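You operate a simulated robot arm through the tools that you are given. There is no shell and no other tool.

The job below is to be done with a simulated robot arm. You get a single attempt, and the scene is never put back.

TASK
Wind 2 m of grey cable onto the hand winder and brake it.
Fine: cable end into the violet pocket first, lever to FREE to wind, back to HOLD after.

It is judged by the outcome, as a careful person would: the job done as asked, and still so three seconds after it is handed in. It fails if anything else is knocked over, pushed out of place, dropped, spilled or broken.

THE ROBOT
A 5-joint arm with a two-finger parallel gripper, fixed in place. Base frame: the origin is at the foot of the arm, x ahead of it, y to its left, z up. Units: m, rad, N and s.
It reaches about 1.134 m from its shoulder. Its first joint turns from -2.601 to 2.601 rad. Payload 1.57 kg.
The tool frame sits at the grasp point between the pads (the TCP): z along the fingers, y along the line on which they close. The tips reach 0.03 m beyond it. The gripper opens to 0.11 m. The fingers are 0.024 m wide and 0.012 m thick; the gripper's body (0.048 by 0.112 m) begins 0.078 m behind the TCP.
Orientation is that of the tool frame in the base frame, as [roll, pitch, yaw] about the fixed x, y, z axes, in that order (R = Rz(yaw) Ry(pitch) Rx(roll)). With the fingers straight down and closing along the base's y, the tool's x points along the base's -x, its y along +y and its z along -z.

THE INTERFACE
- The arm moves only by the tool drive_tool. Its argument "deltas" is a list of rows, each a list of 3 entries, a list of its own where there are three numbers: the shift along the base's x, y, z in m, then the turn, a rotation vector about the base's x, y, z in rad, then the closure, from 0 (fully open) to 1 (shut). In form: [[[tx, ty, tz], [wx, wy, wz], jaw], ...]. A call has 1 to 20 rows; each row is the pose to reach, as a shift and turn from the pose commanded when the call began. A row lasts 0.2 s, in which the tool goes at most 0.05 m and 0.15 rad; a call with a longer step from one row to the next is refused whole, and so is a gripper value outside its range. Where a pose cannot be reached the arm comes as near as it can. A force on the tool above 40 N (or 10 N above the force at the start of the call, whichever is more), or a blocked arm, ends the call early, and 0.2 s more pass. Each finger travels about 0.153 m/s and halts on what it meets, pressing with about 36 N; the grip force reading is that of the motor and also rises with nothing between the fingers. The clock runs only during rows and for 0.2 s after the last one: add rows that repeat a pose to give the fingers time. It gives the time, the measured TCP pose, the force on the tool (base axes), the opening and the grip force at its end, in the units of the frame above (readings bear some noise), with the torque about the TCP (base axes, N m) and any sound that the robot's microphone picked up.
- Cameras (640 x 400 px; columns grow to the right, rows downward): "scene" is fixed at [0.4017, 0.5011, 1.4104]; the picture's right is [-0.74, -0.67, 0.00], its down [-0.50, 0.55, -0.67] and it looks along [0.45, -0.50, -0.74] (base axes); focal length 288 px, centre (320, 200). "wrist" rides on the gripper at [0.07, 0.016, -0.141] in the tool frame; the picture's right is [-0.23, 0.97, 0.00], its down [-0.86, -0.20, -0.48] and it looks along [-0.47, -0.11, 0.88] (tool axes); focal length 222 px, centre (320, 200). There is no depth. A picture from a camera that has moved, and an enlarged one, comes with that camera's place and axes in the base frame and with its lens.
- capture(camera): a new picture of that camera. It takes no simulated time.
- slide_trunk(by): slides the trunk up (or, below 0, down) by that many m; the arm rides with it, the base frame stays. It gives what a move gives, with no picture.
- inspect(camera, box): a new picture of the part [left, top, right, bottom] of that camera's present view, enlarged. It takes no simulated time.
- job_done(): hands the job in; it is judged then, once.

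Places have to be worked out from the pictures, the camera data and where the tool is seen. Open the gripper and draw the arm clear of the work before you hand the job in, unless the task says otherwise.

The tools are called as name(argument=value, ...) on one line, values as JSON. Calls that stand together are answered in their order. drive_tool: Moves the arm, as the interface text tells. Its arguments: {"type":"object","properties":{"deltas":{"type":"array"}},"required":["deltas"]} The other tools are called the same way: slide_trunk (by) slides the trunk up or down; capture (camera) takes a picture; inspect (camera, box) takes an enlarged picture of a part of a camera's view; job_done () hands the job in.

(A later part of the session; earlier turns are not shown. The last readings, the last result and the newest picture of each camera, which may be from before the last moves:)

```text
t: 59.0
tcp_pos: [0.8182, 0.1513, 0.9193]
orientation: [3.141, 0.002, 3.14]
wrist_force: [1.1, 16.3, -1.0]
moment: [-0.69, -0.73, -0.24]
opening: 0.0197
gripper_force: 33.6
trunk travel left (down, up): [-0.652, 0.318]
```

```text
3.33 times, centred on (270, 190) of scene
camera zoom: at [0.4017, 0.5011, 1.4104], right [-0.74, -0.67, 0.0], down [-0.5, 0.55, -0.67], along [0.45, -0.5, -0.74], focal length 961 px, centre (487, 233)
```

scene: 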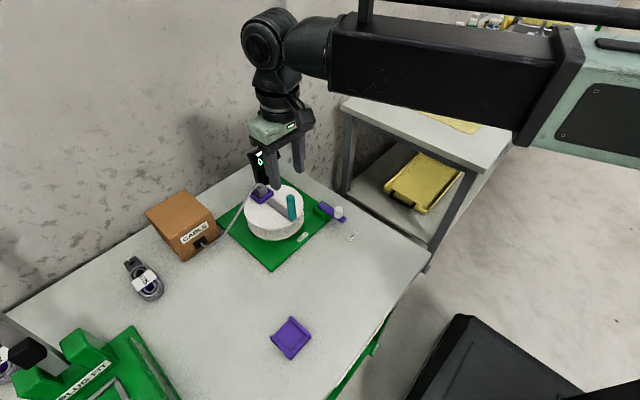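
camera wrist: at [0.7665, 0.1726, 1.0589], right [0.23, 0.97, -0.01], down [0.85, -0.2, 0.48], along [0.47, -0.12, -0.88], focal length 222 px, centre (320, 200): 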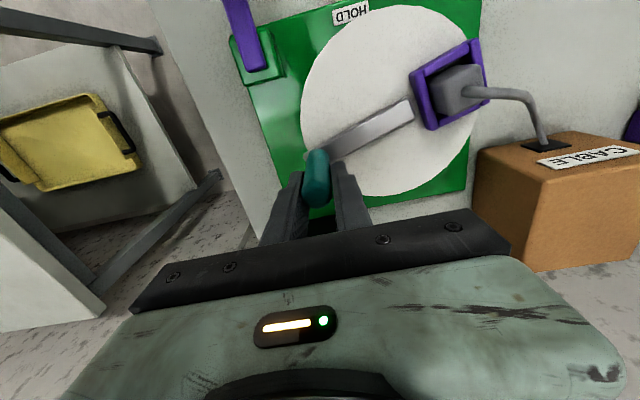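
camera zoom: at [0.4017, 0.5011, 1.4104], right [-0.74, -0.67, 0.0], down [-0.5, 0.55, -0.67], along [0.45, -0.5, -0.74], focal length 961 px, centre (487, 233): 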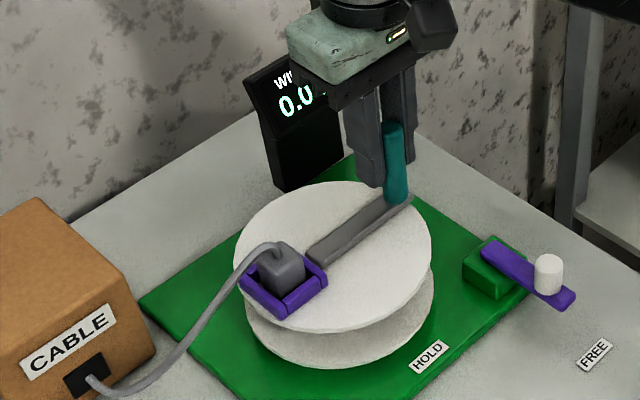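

There is a 16 N inward force at the near side, so I shift the fitted axis to (0.8097, 0.2248) and keep turning clockwise past the starting angle.

drive_tool(deltas=[[[-0.0226, 0.0034, 0], [0, 0, 0], 1.0], [[-0.0439, 0.0115, 0], [0, 0, 0], 1.0], [[-0.0616, 0.0258, 0], [0, 0, 0], 1.0], [[-0.0741, 0.0449, 0], [0, 0, 0], 1.0], [[-0.0801, 0.0668, 0], [0, 0, 0], 1.0], [[-0.079, 0.0896, 0], [0, 0, 0], 1.0]])

inspect(camera="scene", box=[190, 130, 350, 250])

inspect(camera="wrist", box=[220, 60, 420, 210])

```text
t: 60.4
tcp_pos: [0.7399, 0.2383, 0.9201]
orientation: [-3.141, -0.001, 3.141]
wrist_force: [-3.8, -2.7, -6.9]
moment: [0.57, -0.14, -0.23]
opening: 0.0197
gripper_force: 33.6
trunk travel left (down, up): [-0.652, 0.318]
```

```text
3.33 times, centred on (270, 190) of scene
camera zoom: at [0.4017, 0.5011, 1.4104], right [-0.74, -0.67, 0.0], down [-0.5, 0.55, -0.67], along [0.45, -0.5, -0.74], focal length 961 px, centre (487, 233)
```

zoom: 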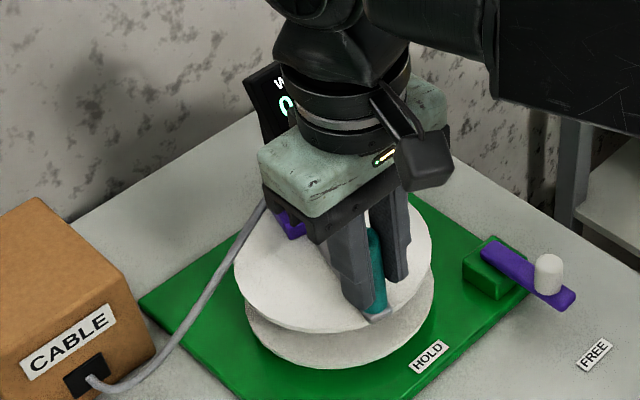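

```text
2.67 times, centred on (320, 135) of wrist
camera zoom: at [0.6691, 0.2547, 1.0591], right [0.23, 0.97, 0.0], down [0.85, -0.2, 0.48], along [0.47, -0.11, -0.88], focal length 592 px, centre (320, 373)
```

zoom: 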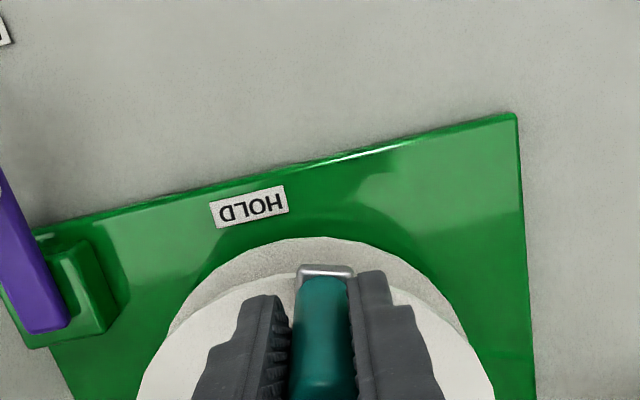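

Forces are small now; the circle fits well. I continue clockwise another 160° (to the far side) and check the display.

drive_tool(deltas=[[[0.0081, 0.0213, 0], [0, 0, 0], 1.0], [[0.0224, 0.039, 0], [0, 0, 0], 1.0], [[0.0415, 0.0515, 0], [0, 0, 0], 1.0], [[0.0634, 0.0575, 0], [0, 0, 0], 1.0], [[0.0862, 0.0564, 0], [0, 0, 0], 1.0], [[0.1075, 0.0483, 0], [0, 0, 0], 1.0], [[0.1252, 0.034, 0], [0, 0, 0], 1.0]])

inspect(camera="scene", box=[190, 130, 350, 250])

```text
t: 61.5
tcp_pos: [0.809, 0.2893, 0.9193]
orientation: [-3.131, 0.0, 3.134]
wrist_force: [0.0, 0.7, 0.1]
moment: [-0.04, -0.01, 0.02]
opening: 0.0001
gripper_force: 20.7
trunk travel left (down, up): [-0.652, 0.318]
stopped in row 5: the force on the tool passed its limit at 52 N (the readings are from after the stop); the commanded pose is now the measured one
```

```text
3.33 times, centred on (270, 190) of scene
camera zoom: at [0.4017, 0.5011, 1.4104], right [-0.74, -0.67, 0.0], down [-0.5, 0.55, -0.67], along [0.45, -0.5, -0.74], focal length 961 px, centre (487, 233)
```

zoom: 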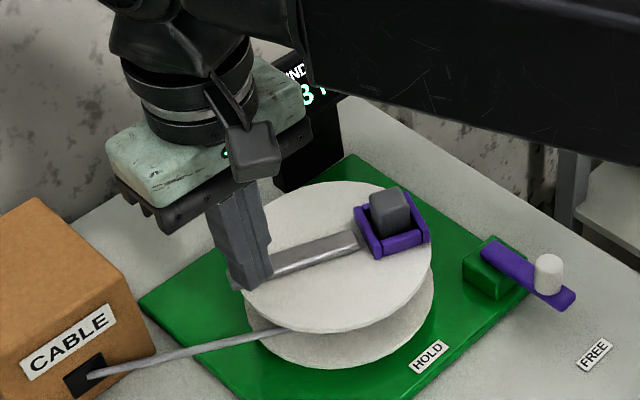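

Clockwise winds: the cable now runs into the drum and the display reads something like 0.3. But the grip slipped off the handle (opening 0), so I look at where the handle is.

inspect(camera="wrist", box=[200, 20, 440, 210])

inspect(camera="scene", box=[215, 145, 305, 235])

```text
2.11 times, centred on (320, 115) of wrist
camera zoom: at [0.7394, 0.3083, 1.059], right [0.23, 0.97, -0.01], down [0.85, -0.2, 0.48], along [0.47, -0.12, -0.88], focal length 468 px, centre (320, 379)
```

zoom: 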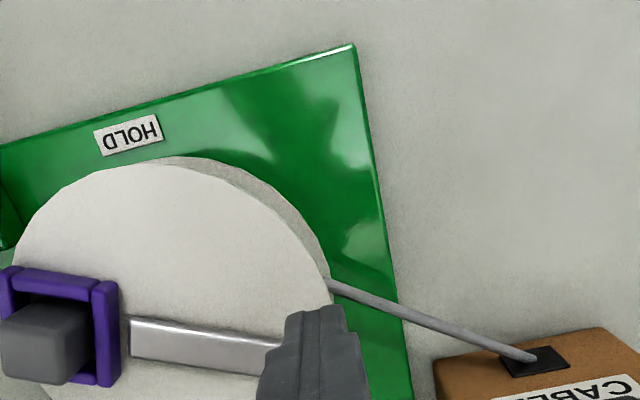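

```text
4.44 times, centred on (260, 190) of scene
camera zoom: at [0.4017, 0.5011, 1.4104], right [-0.74, -0.67, 0.0], down [-0.5, 0.55, -0.67], along [0.45, -0.5, -0.74], focal length 1282 px, centre (587, 244)
```

zoom: 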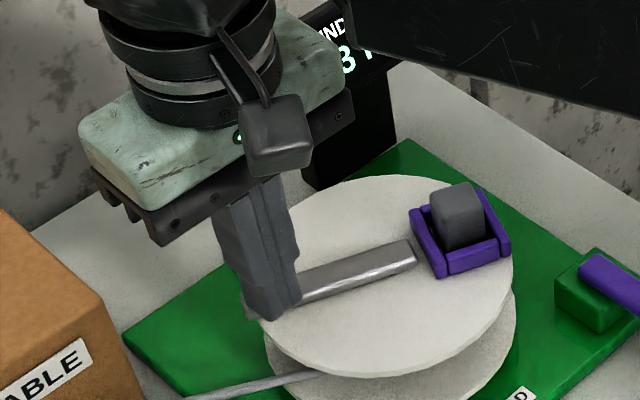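

I zoom on the display and then lift away to see the handle properly.

inspect(camera="scene", box=[265, 140, 305, 165])

slide_trunk(by=0.1)

inspect(camera="wrist", box=[140, 0, 440, 210])

inspect(camera="scene", box=[190, 130, 350, 250])

```text
16.00 times, centred on (285, 152) of scene
camera zoom: at [0.4017, 0.5011, 1.4104], right [-0.74, -0.67, 0.0], down [-0.5, 0.55, -0.67], along [0.45, -0.5, -0.74], focal length 4614 px, centre (880, 960)
```

zoom: 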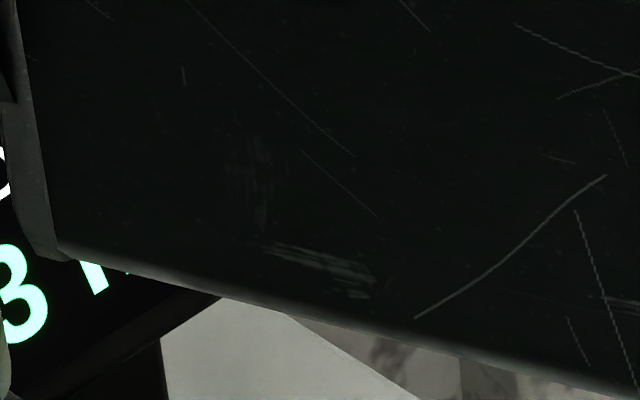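

```text
t: 62.8
tcp_pos: [0.8098, 0.2886, 1.0179]
orientation: [-3.131, 0.0, 3.134]
wrist_force: [0.3, -0.1, 0.5]
moment: [-0.03, 0.04, -0.03]
opening: 0.0
gripper_force: 21.5
trunk travel left (down, up): [-0.752, 0.218]
```

```text
1.90 times, centred on (290, 105) of wrist
camera zoom: at [0.7399, 0.3068, 1.159], right [0.23, 0.97, -0.01], down [0.85, -0.2, 0.48], along [0.47, -0.12, -0.88], focal length 423 px, centre (377, 381)
```

zoom: 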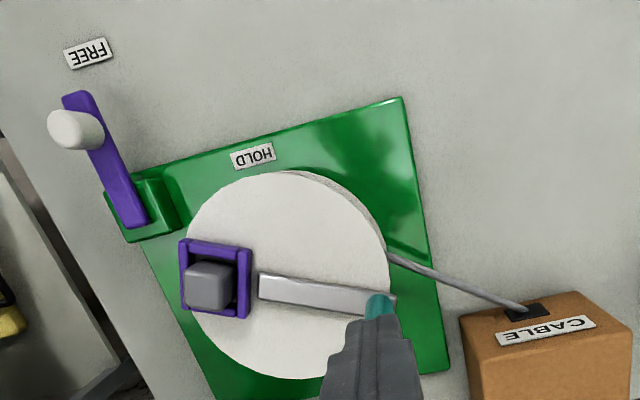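

```text
3.33 times, centred on (270, 190) of scene
camera zoom: at [0.4017, 0.5011, 1.4104], right [-0.74, -0.67, 0.0], down [-0.5, 0.55, -0.67], along [0.45, -0.5, -0.74], focal length 961 px, centre (487, 233)
```

zoom: 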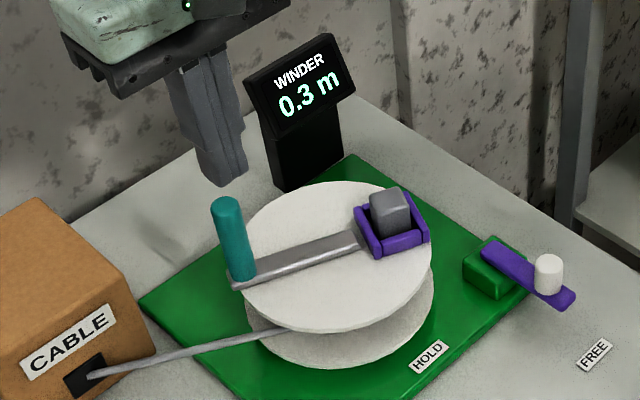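

The display reads 0.3 m, so clockwise winds; the handle now stands near (0.83, 0.29). The fixed-orientation grip slips under load, so I'll turn the tool with the crank and keep the closing axis tangential, so a finger pushes the handle. First I level, spin the tool and open over the handle.

drive_tool(deltas=[[[0, 0, 0], [0.0106, 0, 0], 0.8], [[0, 0, 0], [0.0106, 0, 0], 0.55]])

drive_tool(deltas=[[[0.003, 0.001, 0], [0, 0, 0.14], 0.55], [[0.006, 0.002, 0], [0, 0, 0.28], 0.55], [[0.009, 0.003, 0], [0, 0, 0.42], 0.55], [[0.012, 0.004, 0], [0, 0, 0.56], 0.55], [[0.015, 0.004, 0], [0, 0, 0.7], 0.55], [[0.018, 0.004, 0], [0, 0, 0.84], 0.55], [[0.021, 0.004, 0], [0, 0, 0.98], 0.55], [[0.021, 0.004, 0], [0, 0, 1.12], 0.55], [[0.021, 0.004, 0], [0, 0, 1.26], 0.55], [[0.021, 0.004, 0], [0, 0, 1.28], 0.55]])

inspect(camera="wrist", box=[180, 20, 460, 230])

inspect(camera="scene", box=[190, 130, 350, 250])

```text
t: 63.4
tcp_pos: [0.8101, 0.289, 1.0185]
orientation: [3.139, 0.0, 3.134]
wrist_force: [0.2, -0.4, 0.4]
moment: [0.01, 0.0, -0.01]
opening: 0.0493
gripper_force: 0.1
trunk travel left (down, up): [-0.752, 0.218]
```

```text
t: 65.6
tcp_pos: [0.831, 0.2921, 1.0174]
orientation: [3.14, 0.0, -1.865]
wrist_force: [0.4, -0.8, 0.0]
moment: [-0.01, 0.0, 0.0]
opening: 0.0495
gripper_force: 0.0
trunk travel left (down, up): [-0.752, 0.218]
```

```text
1.90 times, centred on (320, 125) of wrist
camera zoom: at [0.7943, 0.2306, 1.1592], right [-0.87, 0.5, 0.0], down [0.44, 0.76, 0.48], along [0.24, 0.41, -0.88], focal length 423 px, centre (320, 343)
```

zoom: 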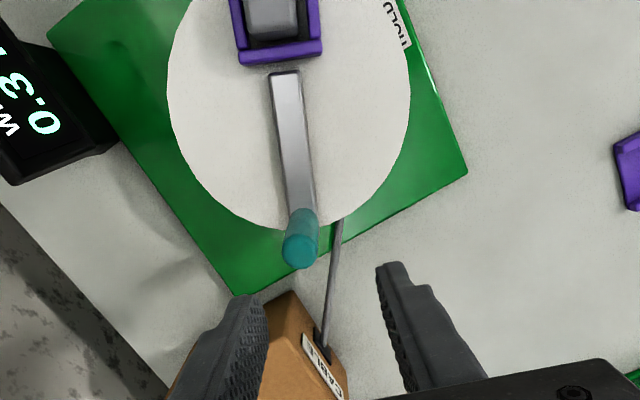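

```text
3.33 times, centred on (270, 190) of scene
camera zoom: at [0.4017, 0.5011, 1.4104], right [-0.74, -0.67, 0.0], down [-0.5, 0.55, -0.67], along [0.45, -0.5, -0.74], focal length 961 px, centre (487, 233)
```

zoom: 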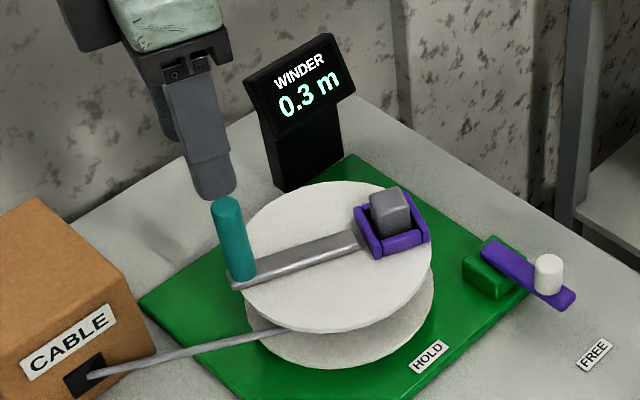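

The wrist view puts the handle nearer (0.835, 0.279), inward of the TCP: it must have slid along the pads earlier, biasing my circle. I shift over it and lower to just around the handle top for a low-parallax check.

drive_tool(deltas=[[[0.005, -0.014, 0], [0, 0, 0], 0.55], [[0.005, -0.014, 0], [0, 0, 0], 0.55]])

slide_trunk(by=-0.035)

inspect(camera="wrist", box=[200, 40, 440, 220])

inspect(camera="scene", box=[210, 130, 310, 230])

```text
t: 66.2
tcp_pos: [0.8351, 0.2777, 1.0183]
orientation: [3.14, 0.001, -1.869]
wrist_force: [-0.4, -0.4, -0.2]
moment: [0.02, 0.0, -0.02]
opening: 0.0496
gripper_force: 0.1
trunk travel left (down, up): [-0.752, 0.218]
```

```text
t: 67.0
tcp_pos: [0.8354, 0.2777, 0.9832]
orientation: [3.139, 0.001, -1.87]
wrist_force: [0.0, 0.1, 0.5]
moment: [-0.01, 0.01, 0.0]
opening: 0.0495
gripper_force: 0.0
trunk travel left (down, up): [-0.717, 0.253]
```

```text
2.22 times, centred on (320, 130) of wrist
camera zoom: at [0.799, 0.2167, 1.1243], right [-0.86, 0.5, 0.0], down [0.44, 0.76, 0.48], along [0.24, 0.41, -0.88], focal length 494 px, centre (320, 356)
```

zoom: 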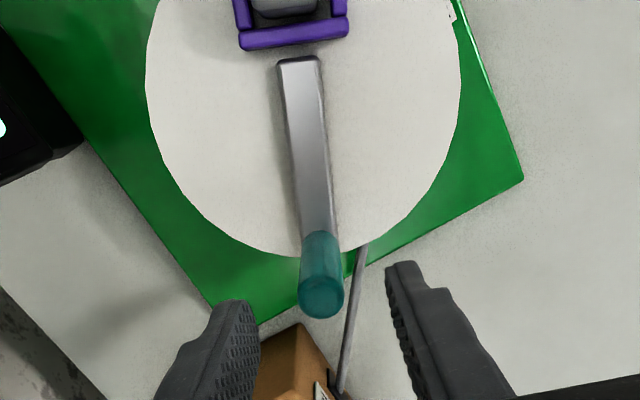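

```text
4.00 times, centred on (260, 180) of scene
camera zoom: at [0.4017, 0.5011, 1.4104], right [-0.74, -0.67, 0.0], down [-0.5, 0.55, -0.67], along [0.45, -0.5, -0.74], focal length 1154 px, centre (560, 280)
```

zoom: 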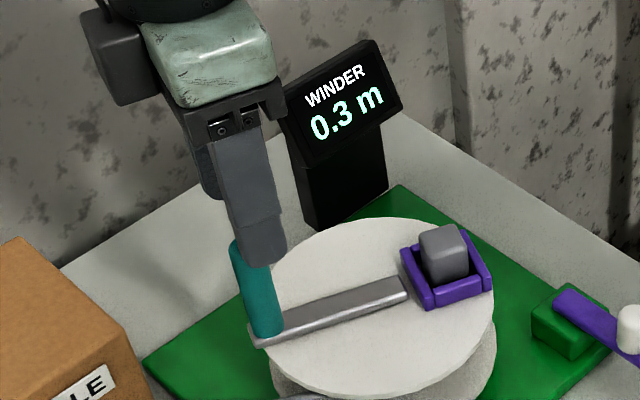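

Refined: axis ≈(0.8075, 0.2185), radius ≈0.066, handle now at ≈(0.834, 0.276), φ≈66°. I align the tool tangentially, lower around the handle and close to a loose cage (~0.025).

drive_tool(deltas=[[[-0.001, -0.002, 0], [0, 0, -0.122], 0.55], [[-0.001, -0.002, 0], [0, 0, -0.122], 0.55]])

slide_trunk(by=-0.063)

drive_tool(deltas=[[[0, 0, 0], [0, 0, 0], 0.65], [[0, 0, 0], [0, 0, 0], 0.72], [[0, 0, 0], [0, 0, 0], 0.775], [[0, 0, 0], [0, 0, 0], 0.775]])

inspect(camera="wrist", box=[200, 40, 440, 220])

inspect(camera="scene", box=[210, 130, 310, 230])

```text
t: 67.6
tcp_pos: [0.8337, 0.2757, 0.9835]
orientation: [3.141, 0.0, -1.991]
wrist_force: [-0.8, 0.4, 0.2]
moment: [-0.03, -0.01, 0.0]
opening: 0.0497
gripper_force: 0.0
trunk travel left (down, up): [-0.717, 0.253]
```

```text
t: 68.7
tcp_pos: [0.8349, 0.2756, 0.921]
orientation: [3.14, -0.001, -1.989]
wrist_force: [-0.5, 0.9, 0.2]
moment: [0.0, 0.01, 0.01]
opening: 0.0495
gripper_force: 0.1
trunk travel left (down, up): [-0.654, 0.316]
```

```text
t: 69.7
tcp_pos: [0.8338, 0.2765, 0.9214]
orientation: [3.139, -0.002, -1.989]
wrist_force: [0.9, -0.2, 0.6]
moment: [0.02, -0.01, 0.01]
opening: 0.0247
gripper_force: 0.1
trunk travel left (down, up): [-0.654, 0.316]
```

```text
2.22 times, centred on (320, 130) of wrist
camera zoom: at [0.7905, 0.2191, 1.0613], right [-0.8, 0.6, 0.0], down [0.53, 0.7, 0.48], along [0.29, 0.38, -0.88], focal length 494 px, centre (320, 356)
```

zoom: 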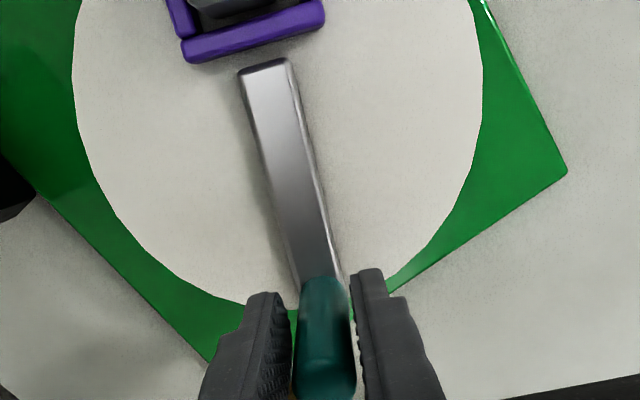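

```text
4.00 times, centred on (260, 180) of scene
camera zoom: at [0.4017, 0.5011, 1.4104], right [-0.74, -0.67, 0.0], down [-0.5, 0.55, -0.67], along [0.45, -0.5, -0.74], focal length 1154 px, centre (560, 280)
```

zoom: 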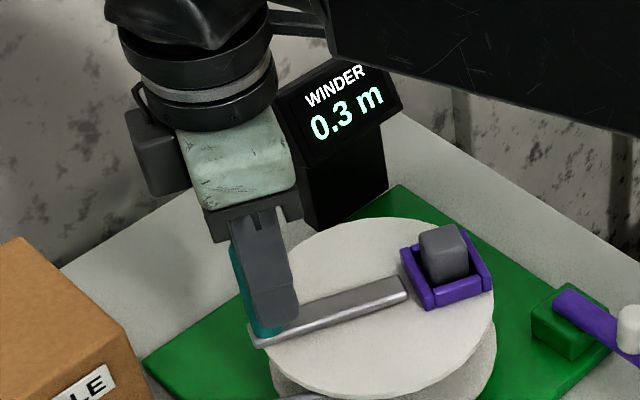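

The handle is caged and centred. I push clockwise with the tool turning along the arc, a test of about 66° first.

drive_tool(deltas=[[[0.0087, -0.0036, 0], [0, 0, -0.145], 0.775], [[0.0162, -0.0093, 0], [0, 0, -0.29], 0.775], [[0.0228, -0.016, 0], [0, 0, -0.435], 0.775], [[0.0284, -0.0236, 0], [0, 0, -0.58], 0.775], [[0.0329, -0.0319, 0], [0, 0, -0.725], 0.775], [[0.0361, -0.0407, 0], [0, 0, -0.87], 0.775], [[0.038, -0.05, 0], [0, 0, -1.015], 0.775], [[0.0385, -0.0594, 0], [0, 0, -1.16], 0.775]])

inspect(camera="wrist", box=[200, 40, 440, 220])

inspect(camera="scene", box=[190, 130, 350, 250])

```text
t: 71.5
tcp_pos: [0.8734, 0.2179, 0.9204]
orientation: [3.14, 0.002, 3.131]
wrist_force: [-0.9, -0.1, 0.2]
moment: [0.01, 0.0, -0.01]
opening: 0.025
gripper_force: 0.4
trunk travel left (down, up): [-0.654, 0.316]
```

```text
2.22 times, centred on (320, 130) of wrist
camera zoom: at [0.803, 0.2342, 1.0612], right [0.24, 0.97, 0.0], down [0.85, -0.21, 0.48], along [0.46, -0.11, -0.88], focal length 494 px, centre (320, 356)
```

zoom: 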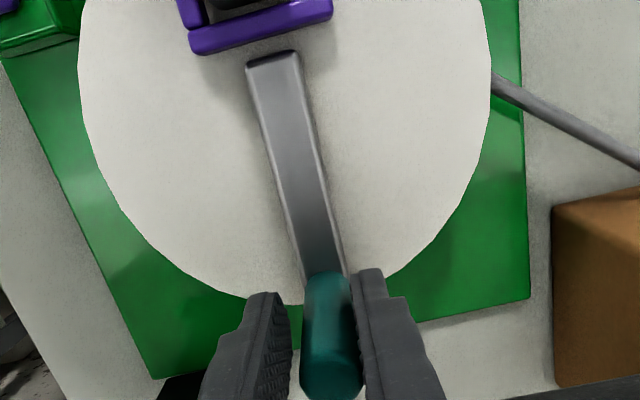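

```text
3.33 times, centred on (270, 190) of scene
camera zoom: at [0.4017, 0.5011, 1.4104], right [-0.74, -0.67, 0.0], down [-0.5, 0.55, -0.67], along [0.45, -0.5, -0.74], focal length 961 px, centre (487, 233)
```

zoom: 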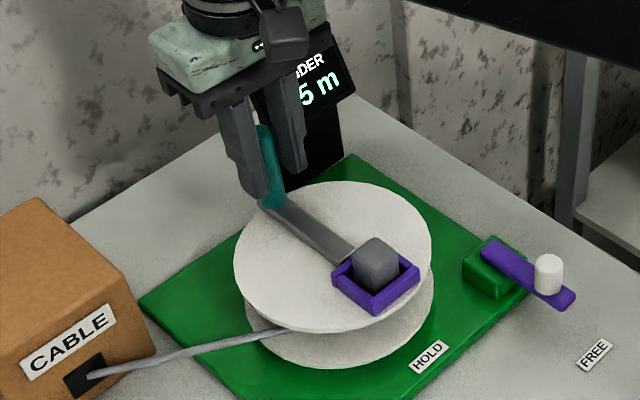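

It works smoothly with zero force; the display now reads ~0.5 m at half a net turn, so about 1 m per turn — roughly 1.5 more turns. I continue with a full 20-row clockwise arc (≈166°).

drive_tool(deltas=[[[-0.0008, -0.0093, 0], [0, 0, -0.145], 0.775], [[-0.003, -0.0185, 0], [0, 0, -0.29], 0.775], [[-0.0065, -0.0272, 0], [0, 0, -0.435], 0.775], [[-0.0112, -0.0354, 0], [0, 0, -0.58], 0.775], [[-0.0171, -0.0428, 0], [0, 0, -0.725], 0.775], [[-0.0239, -0.0493, 0], [0, 0, -0.87], 0.775], [[-0.0316, -0.0547, 0], [0, 0, -1.015], 0.775], [[-0.04, -0.0589, 0], [0, 0, -1.16], 0.775], [[-0.0489, -0.0619, 0], [0, 0, -1.305], 0.775], [[-0.0582, -0.0635, 0], [0, 0, -1.45], 0.775], [[-0.0676, -0.0638, 0], [0, 0, -1.595], 0.775], [[-0.077, -0.0628, 0], [0, 0, -1.74], 0.775], [[-0.0861, -0.0604, 0], [0, 0, -1.885], 0.775], [[-0.0948, -0.0567, 0], [0, 0, -2.03], 0.775], [[-0.1028, -0.0518, 0], [0, 0, -2.175], 0.775], [[-0.11, -0.0458, 0], [0, 0, -2.32], 0.775], [[-0.1163, -0.0388, 0], [0, 0, -2.465], 0.775], [[-0.1216, -0.0309, 0], [0, 0, -2.61], 0.775], [[-0.1256, -0.0224, 0], [0, 0, -2.755], 0.775], [[-0.1284, -0.0134, 0], [0, 0, -2.9], 0.775]])

inspect(camera="wrist", box=[200, 40, 440, 220])

inspect(camera="scene", box=[190, 130, 350, 250])

```text
t: 75.7
tcp_pos: [0.7495, 0.1846, 0.9206]
orientation: [-3.141, 0.001, 0.388]
wrist_force: [0.1, 0.8, 0.6]
moment: [-0.01, 0.0, 0.04]
opening: 0.0249
gripper_force: 0.0
out of reach, approached as far as the arm can: row 19, 20
trunk travel left (down, up): [-0.654, 0.316]
```

```text
2.22 times, centred on (320, 130) of wrist
camera zoom: at [0.8196, 0.1959, 1.0612], right [0.16, -0.99, 0.0], down [-0.87, -0.14, 0.48], along [-0.47, -0.07, -0.88], focal length 494 px, centre (320, 356)
```

zoom: 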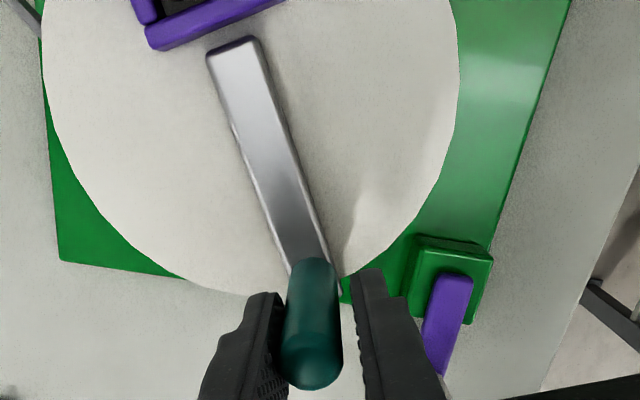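

```text
3.33 times, centred on (270, 190) of scene
camera zoom: at [0.4017, 0.5011, 1.4104], right [-0.74, -0.67, 0.0], down [-0.5, 0.55, -0.67], along [0.45, -0.5, -0.74], focal length 961 px, centre (487, 233)
```

zoom: 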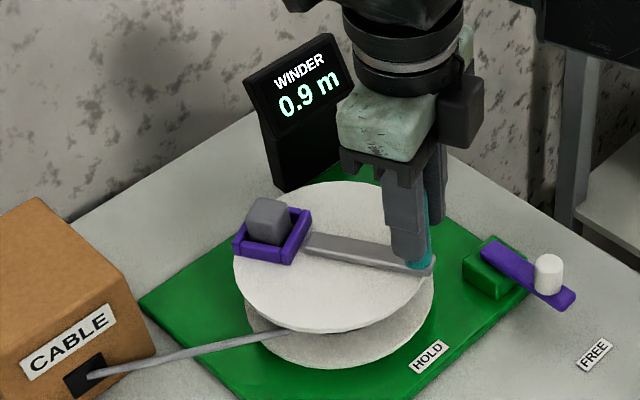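

0.9 m now, and the tool's spin joint hit its limit near yaw 0.39, so I must wind the wrist back. The handle stands inside the fingers, so I open to ~0.055 and rotate the tool in place around it by +5.66 rad in two calls, without moving the crank.

drive_tool(deltas=[[[0, 0, 0], [0, 0, 0.0], 0.5], [[0, 0, 0], [0, 0, 0.149], 0.5], [[0, 0, 0], [0, 0, 0.298], 0.5], [[0, 0, 0], [0, 0, 0.447], 0.5], [[0, 0, 0], [0, 0, 0.596], 0.5], [[0, 0, 0], [0, 0, 0.745], 0.5], [[0, 0, 0], [0, 0, 0.894], 0.5], [[0, 0, 0], [0, 0, 1.043], 0.5], [[0, 0, 0], [0, 0, 1.192], 0.5], [[0, 0, 0], [0, 0, 1.341], 0.5], [[0, 0, 0], [0, 0, 1.49], 0.5], [[0, 0, 0], [0, 0, 1.639], 0.5], [[0, 0, 0], [0, 0, 1.788], 0.5], [[0, 0, 0], [0, 0, 1.937], 0.5], [[0, 0, 0], [0, 0, 2.086], 0.5], [[0, 0, 0], [0, 0, 2.235], 0.5], [[0, 0, 0], [0, 0, 2.384], 0.5], [[0, 0, 0], [0, 0, 2.533], 0.5], [[0, 0, 0], [0, 0, 2.682], 0.5], [[0, 0, 0], [0, 0, 2.83], 0.5]])

inspect(camera="scene", box=[190, 130, 350, 250])

inspect(camera="wrist", box=[200, 40, 440, 220])

```text
t: 79.8
tcp_pos: [0.7501, 0.1857, 0.9209]
orientation: [-3.139, 0.001, -3.062]
wrist_force: [-0.1, 0.1, 0.0]
moment: [0.02, 0.0, 0.0]
opening: 0.0546
gripper_force: 0.0
trunk travel left (down, up): [-0.654, 0.316]
```

```text
3.33 times, centred on (270, 190) of scene
camera zoom: at [0.4017, 0.5011, 1.4104], right [-0.74, -0.67, 0.0], down [-0.5, 0.55, -0.67], along [0.45, -0.5, -0.74], focal length 961 px, centre (487, 233)
```

zoom: 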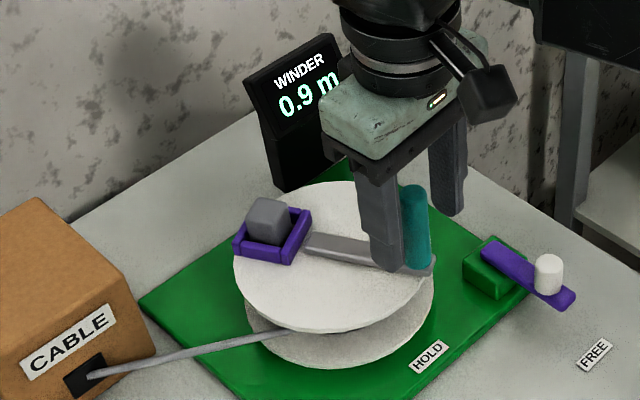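

```text
2.22 times, centred on (320, 130) of wrist
camera zoom: at [0.6786, 0.1963, 1.0612], right [0.15, 0.99, 0.0], down [0.87, -0.13, 0.48], along [0.47, -0.07, -0.88], focal length 494 px, centre (320, 356)
```

zoom: 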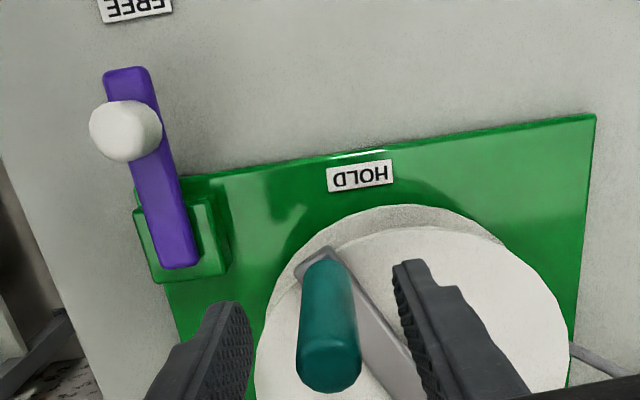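

The drum stayed put (0.9 m). The handle sits about 5 mm off the TCP axis, so the better axis is ≈(0.804, 0.217), r≈0.0665. I complete the second half of the wrist unwind while re-centring on the handle.

drive_tool(deltas=[[[-0.002, 0.001, 0], [0, 0, 0.149], 0.5], [[-0.0045, 0.0022, 0], [0, 0, 0.298], 0.5], [[-0.0045, 0.0022, 0], [0, 0, 0.447], 0.5], [[-0.0045, 0.0022, 0], [0, 0, 0.596], 0.5], [[-0.0045, 0.0022, 0], [0, 0, 0.745], 0.5], [[-0.0045, 0.0022, 0], [0, 0, 0.894], 0.5], [[-0.0045, 0.0022, 0], [0, 0, 1.043], 0.5], [[-0.0045, 0.0022, 0], [0, 0, 1.192], 0.5], [[-0.0045, 0.0022, 0], [0, 0, 1.341], 0.5], [[-0.0045, 0.0022, 0], [0, 0, 1.49], 0.5], [[-0.0045, 0.0022, 0], [0, 0, 1.639], 0.5], [[-0.0045, 0.0022, 0], [0, 0, 1.788], 0.5], [[-0.0045, 0.0022, 0], [0, 0, 1.937], 0.5], [[-0.0045, 0.0022, 0], [0, 0, 2.086], 0.5], [[-0.0045, 0.0022, 0], [0, 0, 2.235], 0.5], [[-0.0045, 0.0022, 0], [0, 0, 2.384], 0.5], [[-0.0045, 0.0022, 0], [0, 0, 2.533], 0.6], [[-0.0045, 0.0022, 0], [0, 0, 2.682], 0.7], [[-0.0045, 0.0022, 0], [0, 0, 2.83], 0.775], [[-0.0045, 0.0022, 0], [0, 0, 2.83], 0.775]])

inspect(camera="scene", box=[190, 130, 350, 250])

inspect(camera="wrist", box=[200, 40, 440, 220])

```text
t: 84.0
tcp_pos: [0.7458, 0.1874, 0.9209]
orientation: [-3.141, 0.0, -0.231]
wrist_force: [-0.3, 0.2, 0.0]
moment: [0.01, 0.01, -0.01]
opening: 0.0246
gripper_force: 0.0
trunk travel left (down, up): [-0.654, 0.316]
```

```text
3.33 times, centred on (270, 190) of scene
camera zoom: at [0.4017, 0.5011, 1.4104], right [-0.74, -0.67, 0.0], down [-0.5, 0.55, -0.67], along [0.45, -0.5, -0.74], focal length 961 px, centre (487, 233)
```

zoom: 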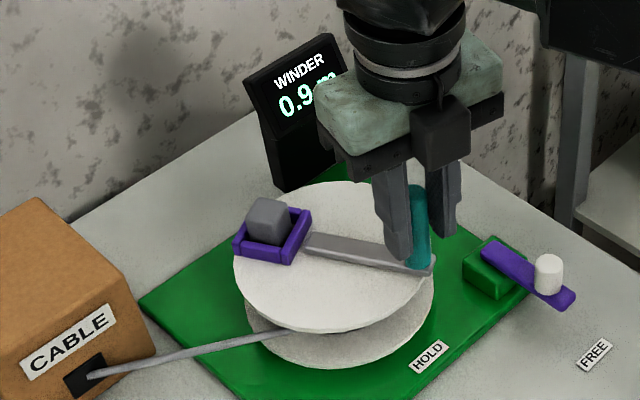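

```text
2.22 times, centred on (320, 130) of wrist
camera zoom: at [0.8089, 0.1554, 1.0612], right [-0.44, -0.9, 0.0], down [-0.79, 0.39, 0.48], along [-0.43, 0.21, -0.88], focal length 494 px, centre (320, 356)
```

zoom: 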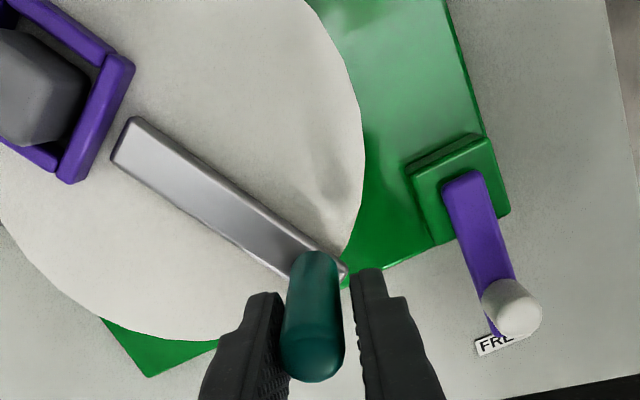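

The drum is still at 0.9 m, the handle is caged, and the wrist has ~6 rad of room. I continue clockwise ≈206° on the refined circle (axis 0.8077, 0.2175, r 0.067), which should bring it to about 1.5 m.

drive_tool(deltas=[[[-0.0003, 0.0091, 0], [0, 0, -0.148], 0.775], [[-0.0031, 0.0208, 0], [0, 0, -0.296], 0.775], [[-0.0038, 0.0328, 0], [0, 0, -0.444], 0.775], [[-0.0023, 0.0448, 0], [0, 0, -0.592], 0.775], [[0.0013, 0.0562, 0], [0, 0, -0.74], 0.775], [[0.0069, 0.0669, 0], [0, 0, -0.888], 0.775], [[0.0144, 0.0764, 0], [0, 0, -1.036], 0.775], [[0.0233, 0.0844, 0], [0, 0, -1.184], 0.775], [[0.0336, 0.0906, 0], [0, 0, -1.332], 0.775], [[0.0448, 0.0949, 0], [0, 0, -1.48], 0.775], [[0.0567, 0.0972, 0], [0, 0, -1.628], 0.775], [[0.0687, 0.0973, 0], [0, 0, -1.776], 0.775], [[0.0805, 0.0952, 0], [0, 0, -1.924], 0.775], [[0.0918, 0.0911, 0], [0, 0, -2.072], 0.775], [[0.1022, 0.085, 0], [0, 0, -2.22], 0.775], [[0.1113, 0.0771, 0], [0, 0, -2.368], 0.775], [[0.1189, 0.0678, 0], [0, 0, -2.516], 0.775], [[0.1246, 0.0572, 0], [0, 0, -2.664], 0.775], [[0.1284, 0.0458, 0], [0, 0, -2.812], 0.775], [[0.1301, 0.0339, 0], [0, 0, -2.96], 0.775]])

inspect(camera="scene", box=[190, 130, 350, 250])

inspect(camera="wrist", box=[200, 40, 440, 220])

```text
t: 88.2
tcp_pos: [0.8755, 0.2218, 0.9206]
orientation: [-3.138, -0.001, 3.086]
wrist_force: [0.2, 0.0, -0.8]
moment: [0.0, -0.01, 0.01]
opening: 0.0251
gripper_force: 0.3
trunk travel left (down, up): [-0.654, 0.316]
```

```text
3.33 times, centred on (270, 190) of scene
camera zoom: at [0.4017, 0.5011, 1.4104], right [-0.74, -0.67, 0.0], down [-0.5, 0.55, -0.67], along [0.45, -0.5, -0.74], focal length 961 px, centre (487, 233)
```

zoom: 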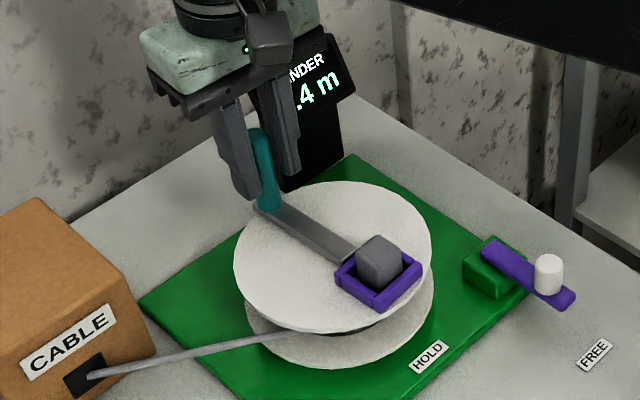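

```text
2.22 times, centred on (320, 130) of wrist
camera zoom: at [0.8063, 0.2423, 1.0612], right [0.28, 0.96, 0.0], down [0.84, -0.24, 0.48], along [0.46, -0.14, -0.88], focal length 494 px, centre (320, 356)
```

zoom: 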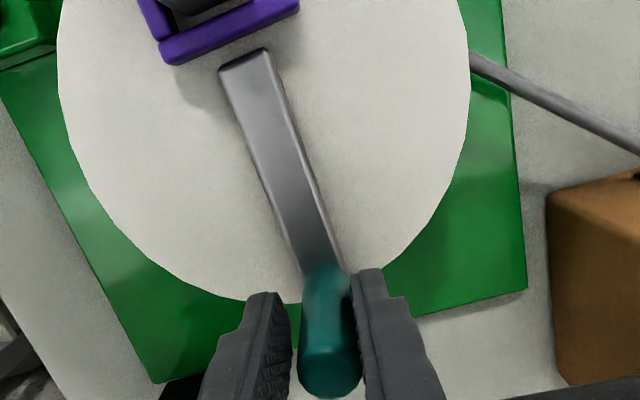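

1.4 m now. I crank another ≈160° clockwise, within the wrist's range, which should bring it to about 1.85 m.

drive_tool(deltas=[[[-0.0003, -0.0111, 0], [0, 0, -0.148], 0.775], [[-0.0025, -0.022, 0], [0, 0, -0.296], 0.775], [[-0.0065, -0.0324, 0], [0, 0, -0.444], 0.775], [[-0.0121, -0.0419, 0], [0, 0, -0.592], 0.775], [[-0.0192, -0.0504, 0], [0, 0, -0.74], 0.775], [[-0.0276, -0.0577, 0], [0, 0, -0.888], 0.775], [[-0.0371, -0.0634, 0], [0, 0, -1.036], 0.775], [[-0.0474, -0.0675, 0], [0, 0, -1.184], 0.775], [[-0.0583, -0.0698, 0], [0, 0, -1.332], 0.775], [[-0.0694, -0.0704, 0], [0, 0, -1.48], 0.775], [[-0.0804, -0.069, 0], [0, 0, -1.628], 0.775], [[-0.091, -0.0659, 0], [0, 0, -1.776], 0.775], [[-0.101, -0.0611, 0], [0, 0, -1.924], 0.775], [[-0.1101, -0.0546, 0], [0, 0, -2.072], 0.775], [[-0.1179, -0.0468, 0], [0, 0, -2.22], 0.775], [[-0.1244, -0.0378, 0], [0, 0, -2.368], 0.775], [[-0.1293, -0.0278, 0], [0, 0, -2.516], 0.775]])

inspect(camera="scene", box=[190, 130, 350, 250])

inspect(camera="wrist", box=[200, 40, 440, 220])

```text
t: 91.8
tcp_pos: [0.7472, 0.1937, 0.921]
orientation: [-3.138, 0.0, 0.57]
wrist_force: [-0.2, -1.4, 0.0]
moment: [-0.02, 0.03, -0.05]
opening: 0.025
gripper_force: 0.1
trunk travel left (down, up): [-0.654, 0.316]
```

```text
3.33 times, centred on (270, 190) of scene
camera zoom: at [0.4017, 0.5011, 1.4104], right [-0.74, -0.67, 0.0], down [-0.5, 0.55, -0.67], along [0.45, -0.5, -0.74], focal length 961 px, centre (487, 233)
```

zoom: 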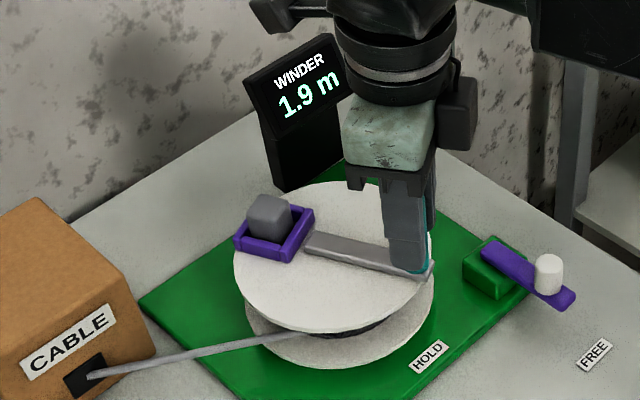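

```text
2.22 times, centred on (320, 130) of wrist
camera zoom: at [0.8135, 0.2174, 1.0612], right [0.33, -0.94, 0.0], down [-0.83, -0.3, 0.48], along [-0.45, -0.16, -0.88], focal length 494 px, centre (320, 356)
```

zoom: 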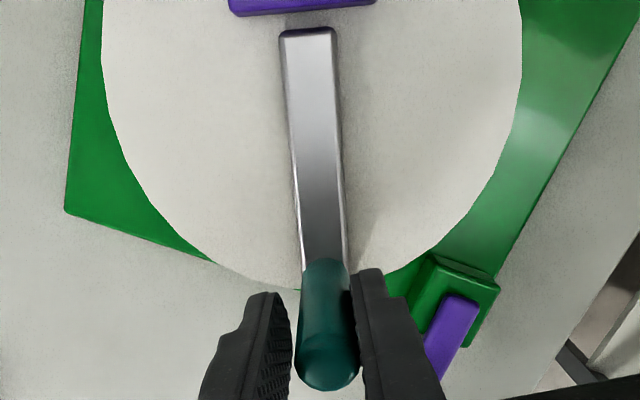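

1.9 m. I advance in small increments now to find the change to 2.0: first 15°.

drive_tool(deltas=[[[-0.0019, 0.0055, 0], [0, 0, -0.02], 0.775], [[-0.0033, 0.0112, 0], [0, 0, -0.04], 0.775], [[-0.0042, 0.0169, 0], [0, 0, -0.06], 0.775]])

inspect(camera="scene", box=[240, 135, 310, 185])

```text
t: 92.7
tcp_pos: [0.742, 0.2112, 0.9201]
orientation: [-3.138, 0.0, 0.515]
wrist_force: [0.3, -0.1, 0.4]
moment: [0.02, 0.03, 0.02]
opening: 0.0248
gripper_force: 0.3
trunk travel left (down, up): [-0.654, 0.316]
```

```text
8.00 times, centred on (275, 160) of scene
camera zoom: at [0.4017, 0.5011, 1.4104], right [-0.74, -0.67, 0.0], down [-0.5, 0.55, -0.67], along [0.45, -0.5, -0.74], focal length 2307 px, centre (680, 520)
```

zoom: 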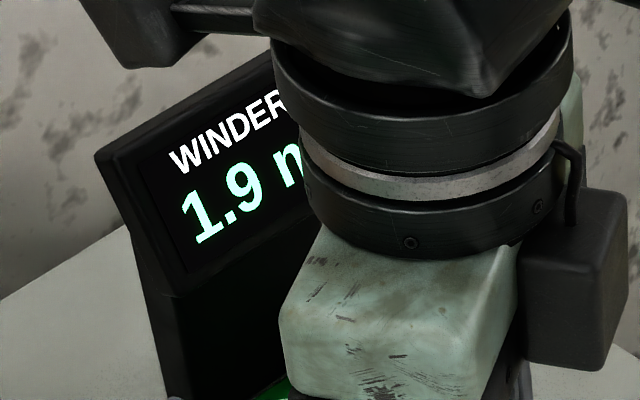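

Still 1.9. Another 10°.

drive_tool(deltas=[[[-0.0004, 0.0059, 0], [0, 0, -0.015], 0.775], [[-0.0003, 0.0117, 0], [0, 0, -0.03], 0.775]])

inspect(camera="scene", box=[240, 135, 310, 185])

inspect(camera="wrist", box=[200, 40, 440, 220])

```text
t: 93.2
tcp_pos: [0.7429, 0.2213, 0.9205]
orientation: [-3.137, -0.001, 0.483]
wrist_force: [-0.6, -0.6, 0.0]
moment: [-0.01, 0.01, -0.01]
opening: 0.0252
gripper_force: 0.0
trunk travel left (down, up): [-0.654, 0.316]
```

```text
8.00 times, centred on (275, 160) of scene
camera zoom: at [0.4017, 0.5011, 1.4104], right [-0.74, -0.67, 0.0], down [-0.5, 0.55, -0.67], along [0.45, -0.5, -0.74], focal length 2307 px, centre (680, 520)
```

zoom: 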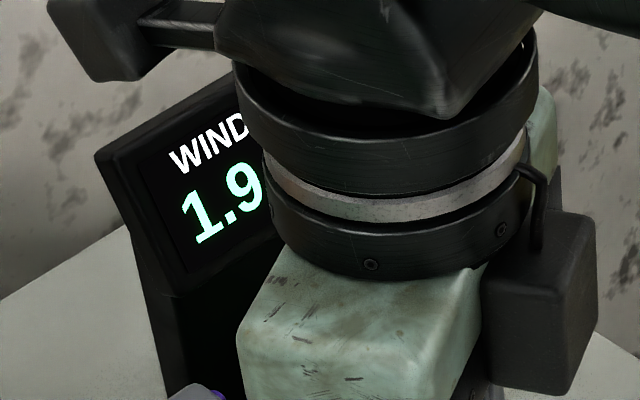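

```text
2.22 times, centred on (320, 130) of wrist
camera zoom: at [0.8113, 0.2393, 1.0612], right [0.25, -0.97, 0.0], down [-0.85, -0.22, 0.48], along [-0.46, -0.12, -0.88], focal length 494 px, centre (320, 356)
```

zoom: 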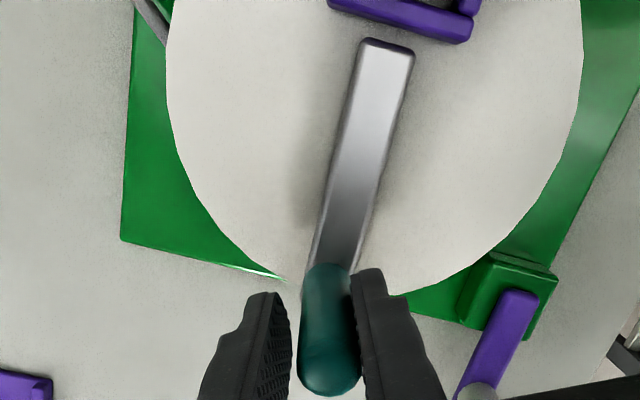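

Still 1.9 at about two net turns. Another 5°.

drive_tool(deltas=[[[0.0007, 0.0058, 0], [0, 0, -0.01], 0.775]])

inspect(camera="scene", box=[240, 135, 310, 185])

```text
t: 93.7
tcp_pos: [0.7419, 0.2281, 0.9213]
orientation: [-3.138, 0.0, 0.472]
wrist_force: [0.0, 0.1, 0.8]
moment: [-0.02, 0.0, 0.01]
opening: 0.0249
gripper_force: 0.2
trunk travel left (down, up): [-0.654, 0.316]
```

```text
8.00 times, centred on (275, 160) of scene
camera zoom: at [0.4017, 0.5011, 1.4104], right [-0.74, -0.67, 0.0], down [-0.5, 0.55, -0.67], along [0.45, -0.5, -0.74], focal length 2307 px, centre (680, 520)
```

zoom: 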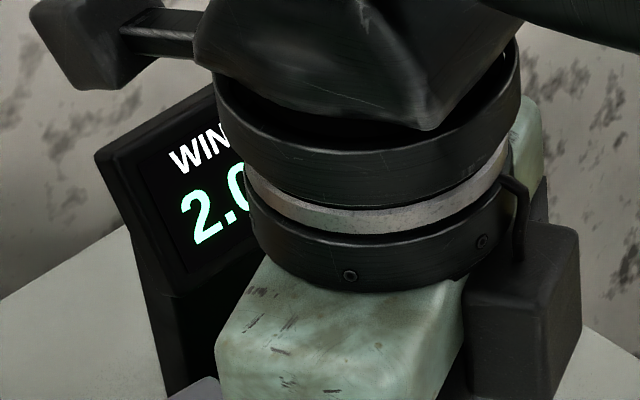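

It just switched to 2.0 (most likely rounding at 1.95). I push ~15° further so the true length is close to 2.00 m.

drive_tool(deltas=[[[0.0011, 0.0058, 0], [0, 0, 0], 0.775], [[0.0027, 0.0114, 0], [0, 0, 0], 0.775], [[0.0051, 0.0172, 0], [0, 0, 0], 0.775]])

inspect(camera="scene", box=[190, 130, 350, 250])

inspect(camera="wrist", box=[200, 40, 440, 220])

```text
t: 94.5
tcp_pos: [0.7463, 0.2458, 0.9211]
orientation: [-3.136, 0.002, 0.472]
wrist_force: [-0.1, -0.5, 0.5]
moment: [-0.01, -0.01, -0.03]
opening: 0.025
gripper_force: 0.2
trunk travel left (down, up): [-0.654, 0.316]
```

```text
3.33 times, centred on (270, 190) of scene
camera zoom: at [0.4017, 0.5011, 1.4104], right [-0.74, -0.67, 0.0], down [-0.5, 0.55, -0.67], along [0.45, -0.5, -0.74], focal length 961 px, centre (487, 233)
```

zoom: 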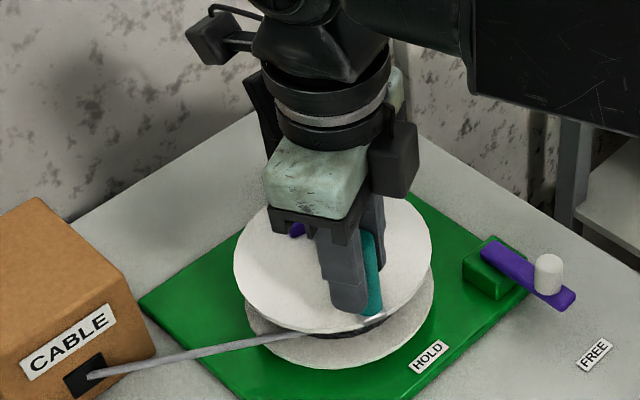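

```text
2.22 times, centred on (320, 130) of wrist
camera zoom: at [0.8164, 0.2625, 1.0612], right [0.24, -0.97, 0.0], down [-0.85, -0.21, 0.48], along [-0.47, -0.11, -0.88], focal length 494 px, centre (320, 356)
```

zoom: 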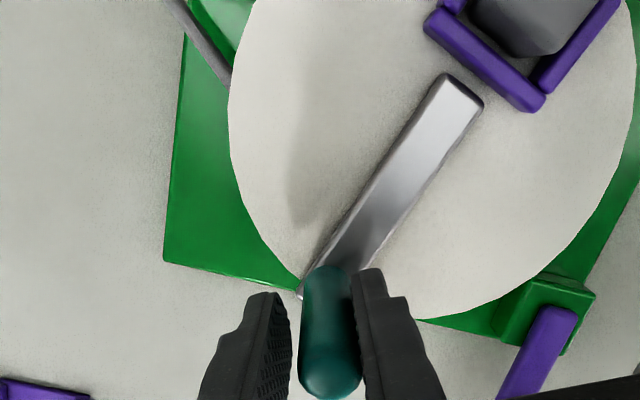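

I open the cage (fingers move away from the handle) and lift clear to read the display.

drive_tool(deltas=[[[0, 0, 0], [0, 0, 0], 0.65], [[0, 0, 0], [0, 0, 0], 0.5], [[0, 0, 0], [0, 0, 0], 0.5]])

slide_trunk(by=0.1)

inspect(camera="scene", box=[190, 130, 350, 250])

inspect(camera="wrist", box=[140, 20, 440, 220])

```text
t: 95.2
tcp_pos: [0.7471, 0.2459, 0.9203]
orientation: [-3.14, 0.0, 0.472]
wrist_force: [-0.4, 0.1, -0.1]
moment: [-0.02, -0.01, -0.01]
opening: 0.055
gripper_force: 0.0
trunk travel left (down, up): [-0.654, 0.316]
```

```text
t: 96.6
tcp_pos: [0.7471, 0.2456, 1.0207]
orientation: [-3.14, -0.001, 0.474]
wrist_force: [0.0, 0.1, 0.2]
moment: [-0.03, 0.01, -0.03]
opening: 0.0551
gripper_force: 0.0
trunk travel left (down, up): [-0.754, 0.216]
```

```text
3.33 times, centred on (270, 190) of scene
camera zoom: at [0.4017, 0.5011, 1.4104], right [-0.74, -0.67, 0.0], down [-0.5, 0.55, -0.67], along [0.45, -0.5, -0.74], focal length 961 px, centre (487, 233)
```

zoom: 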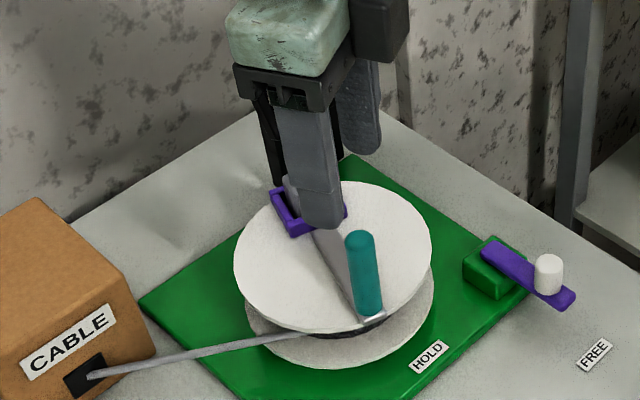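

```text
2.00 times, centred on (290, 120) of wrist
camera zoom: at [0.8164, 0.2627, 1.1612], right [0.24, -0.97, 0.0], down [-0.85, -0.21, 0.48], along [-0.47, -0.11, -0.88], focal length 444 px, centre (380, 360)
```

zoom: 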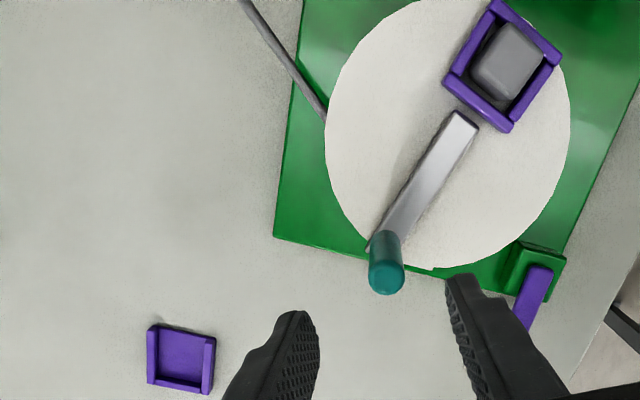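

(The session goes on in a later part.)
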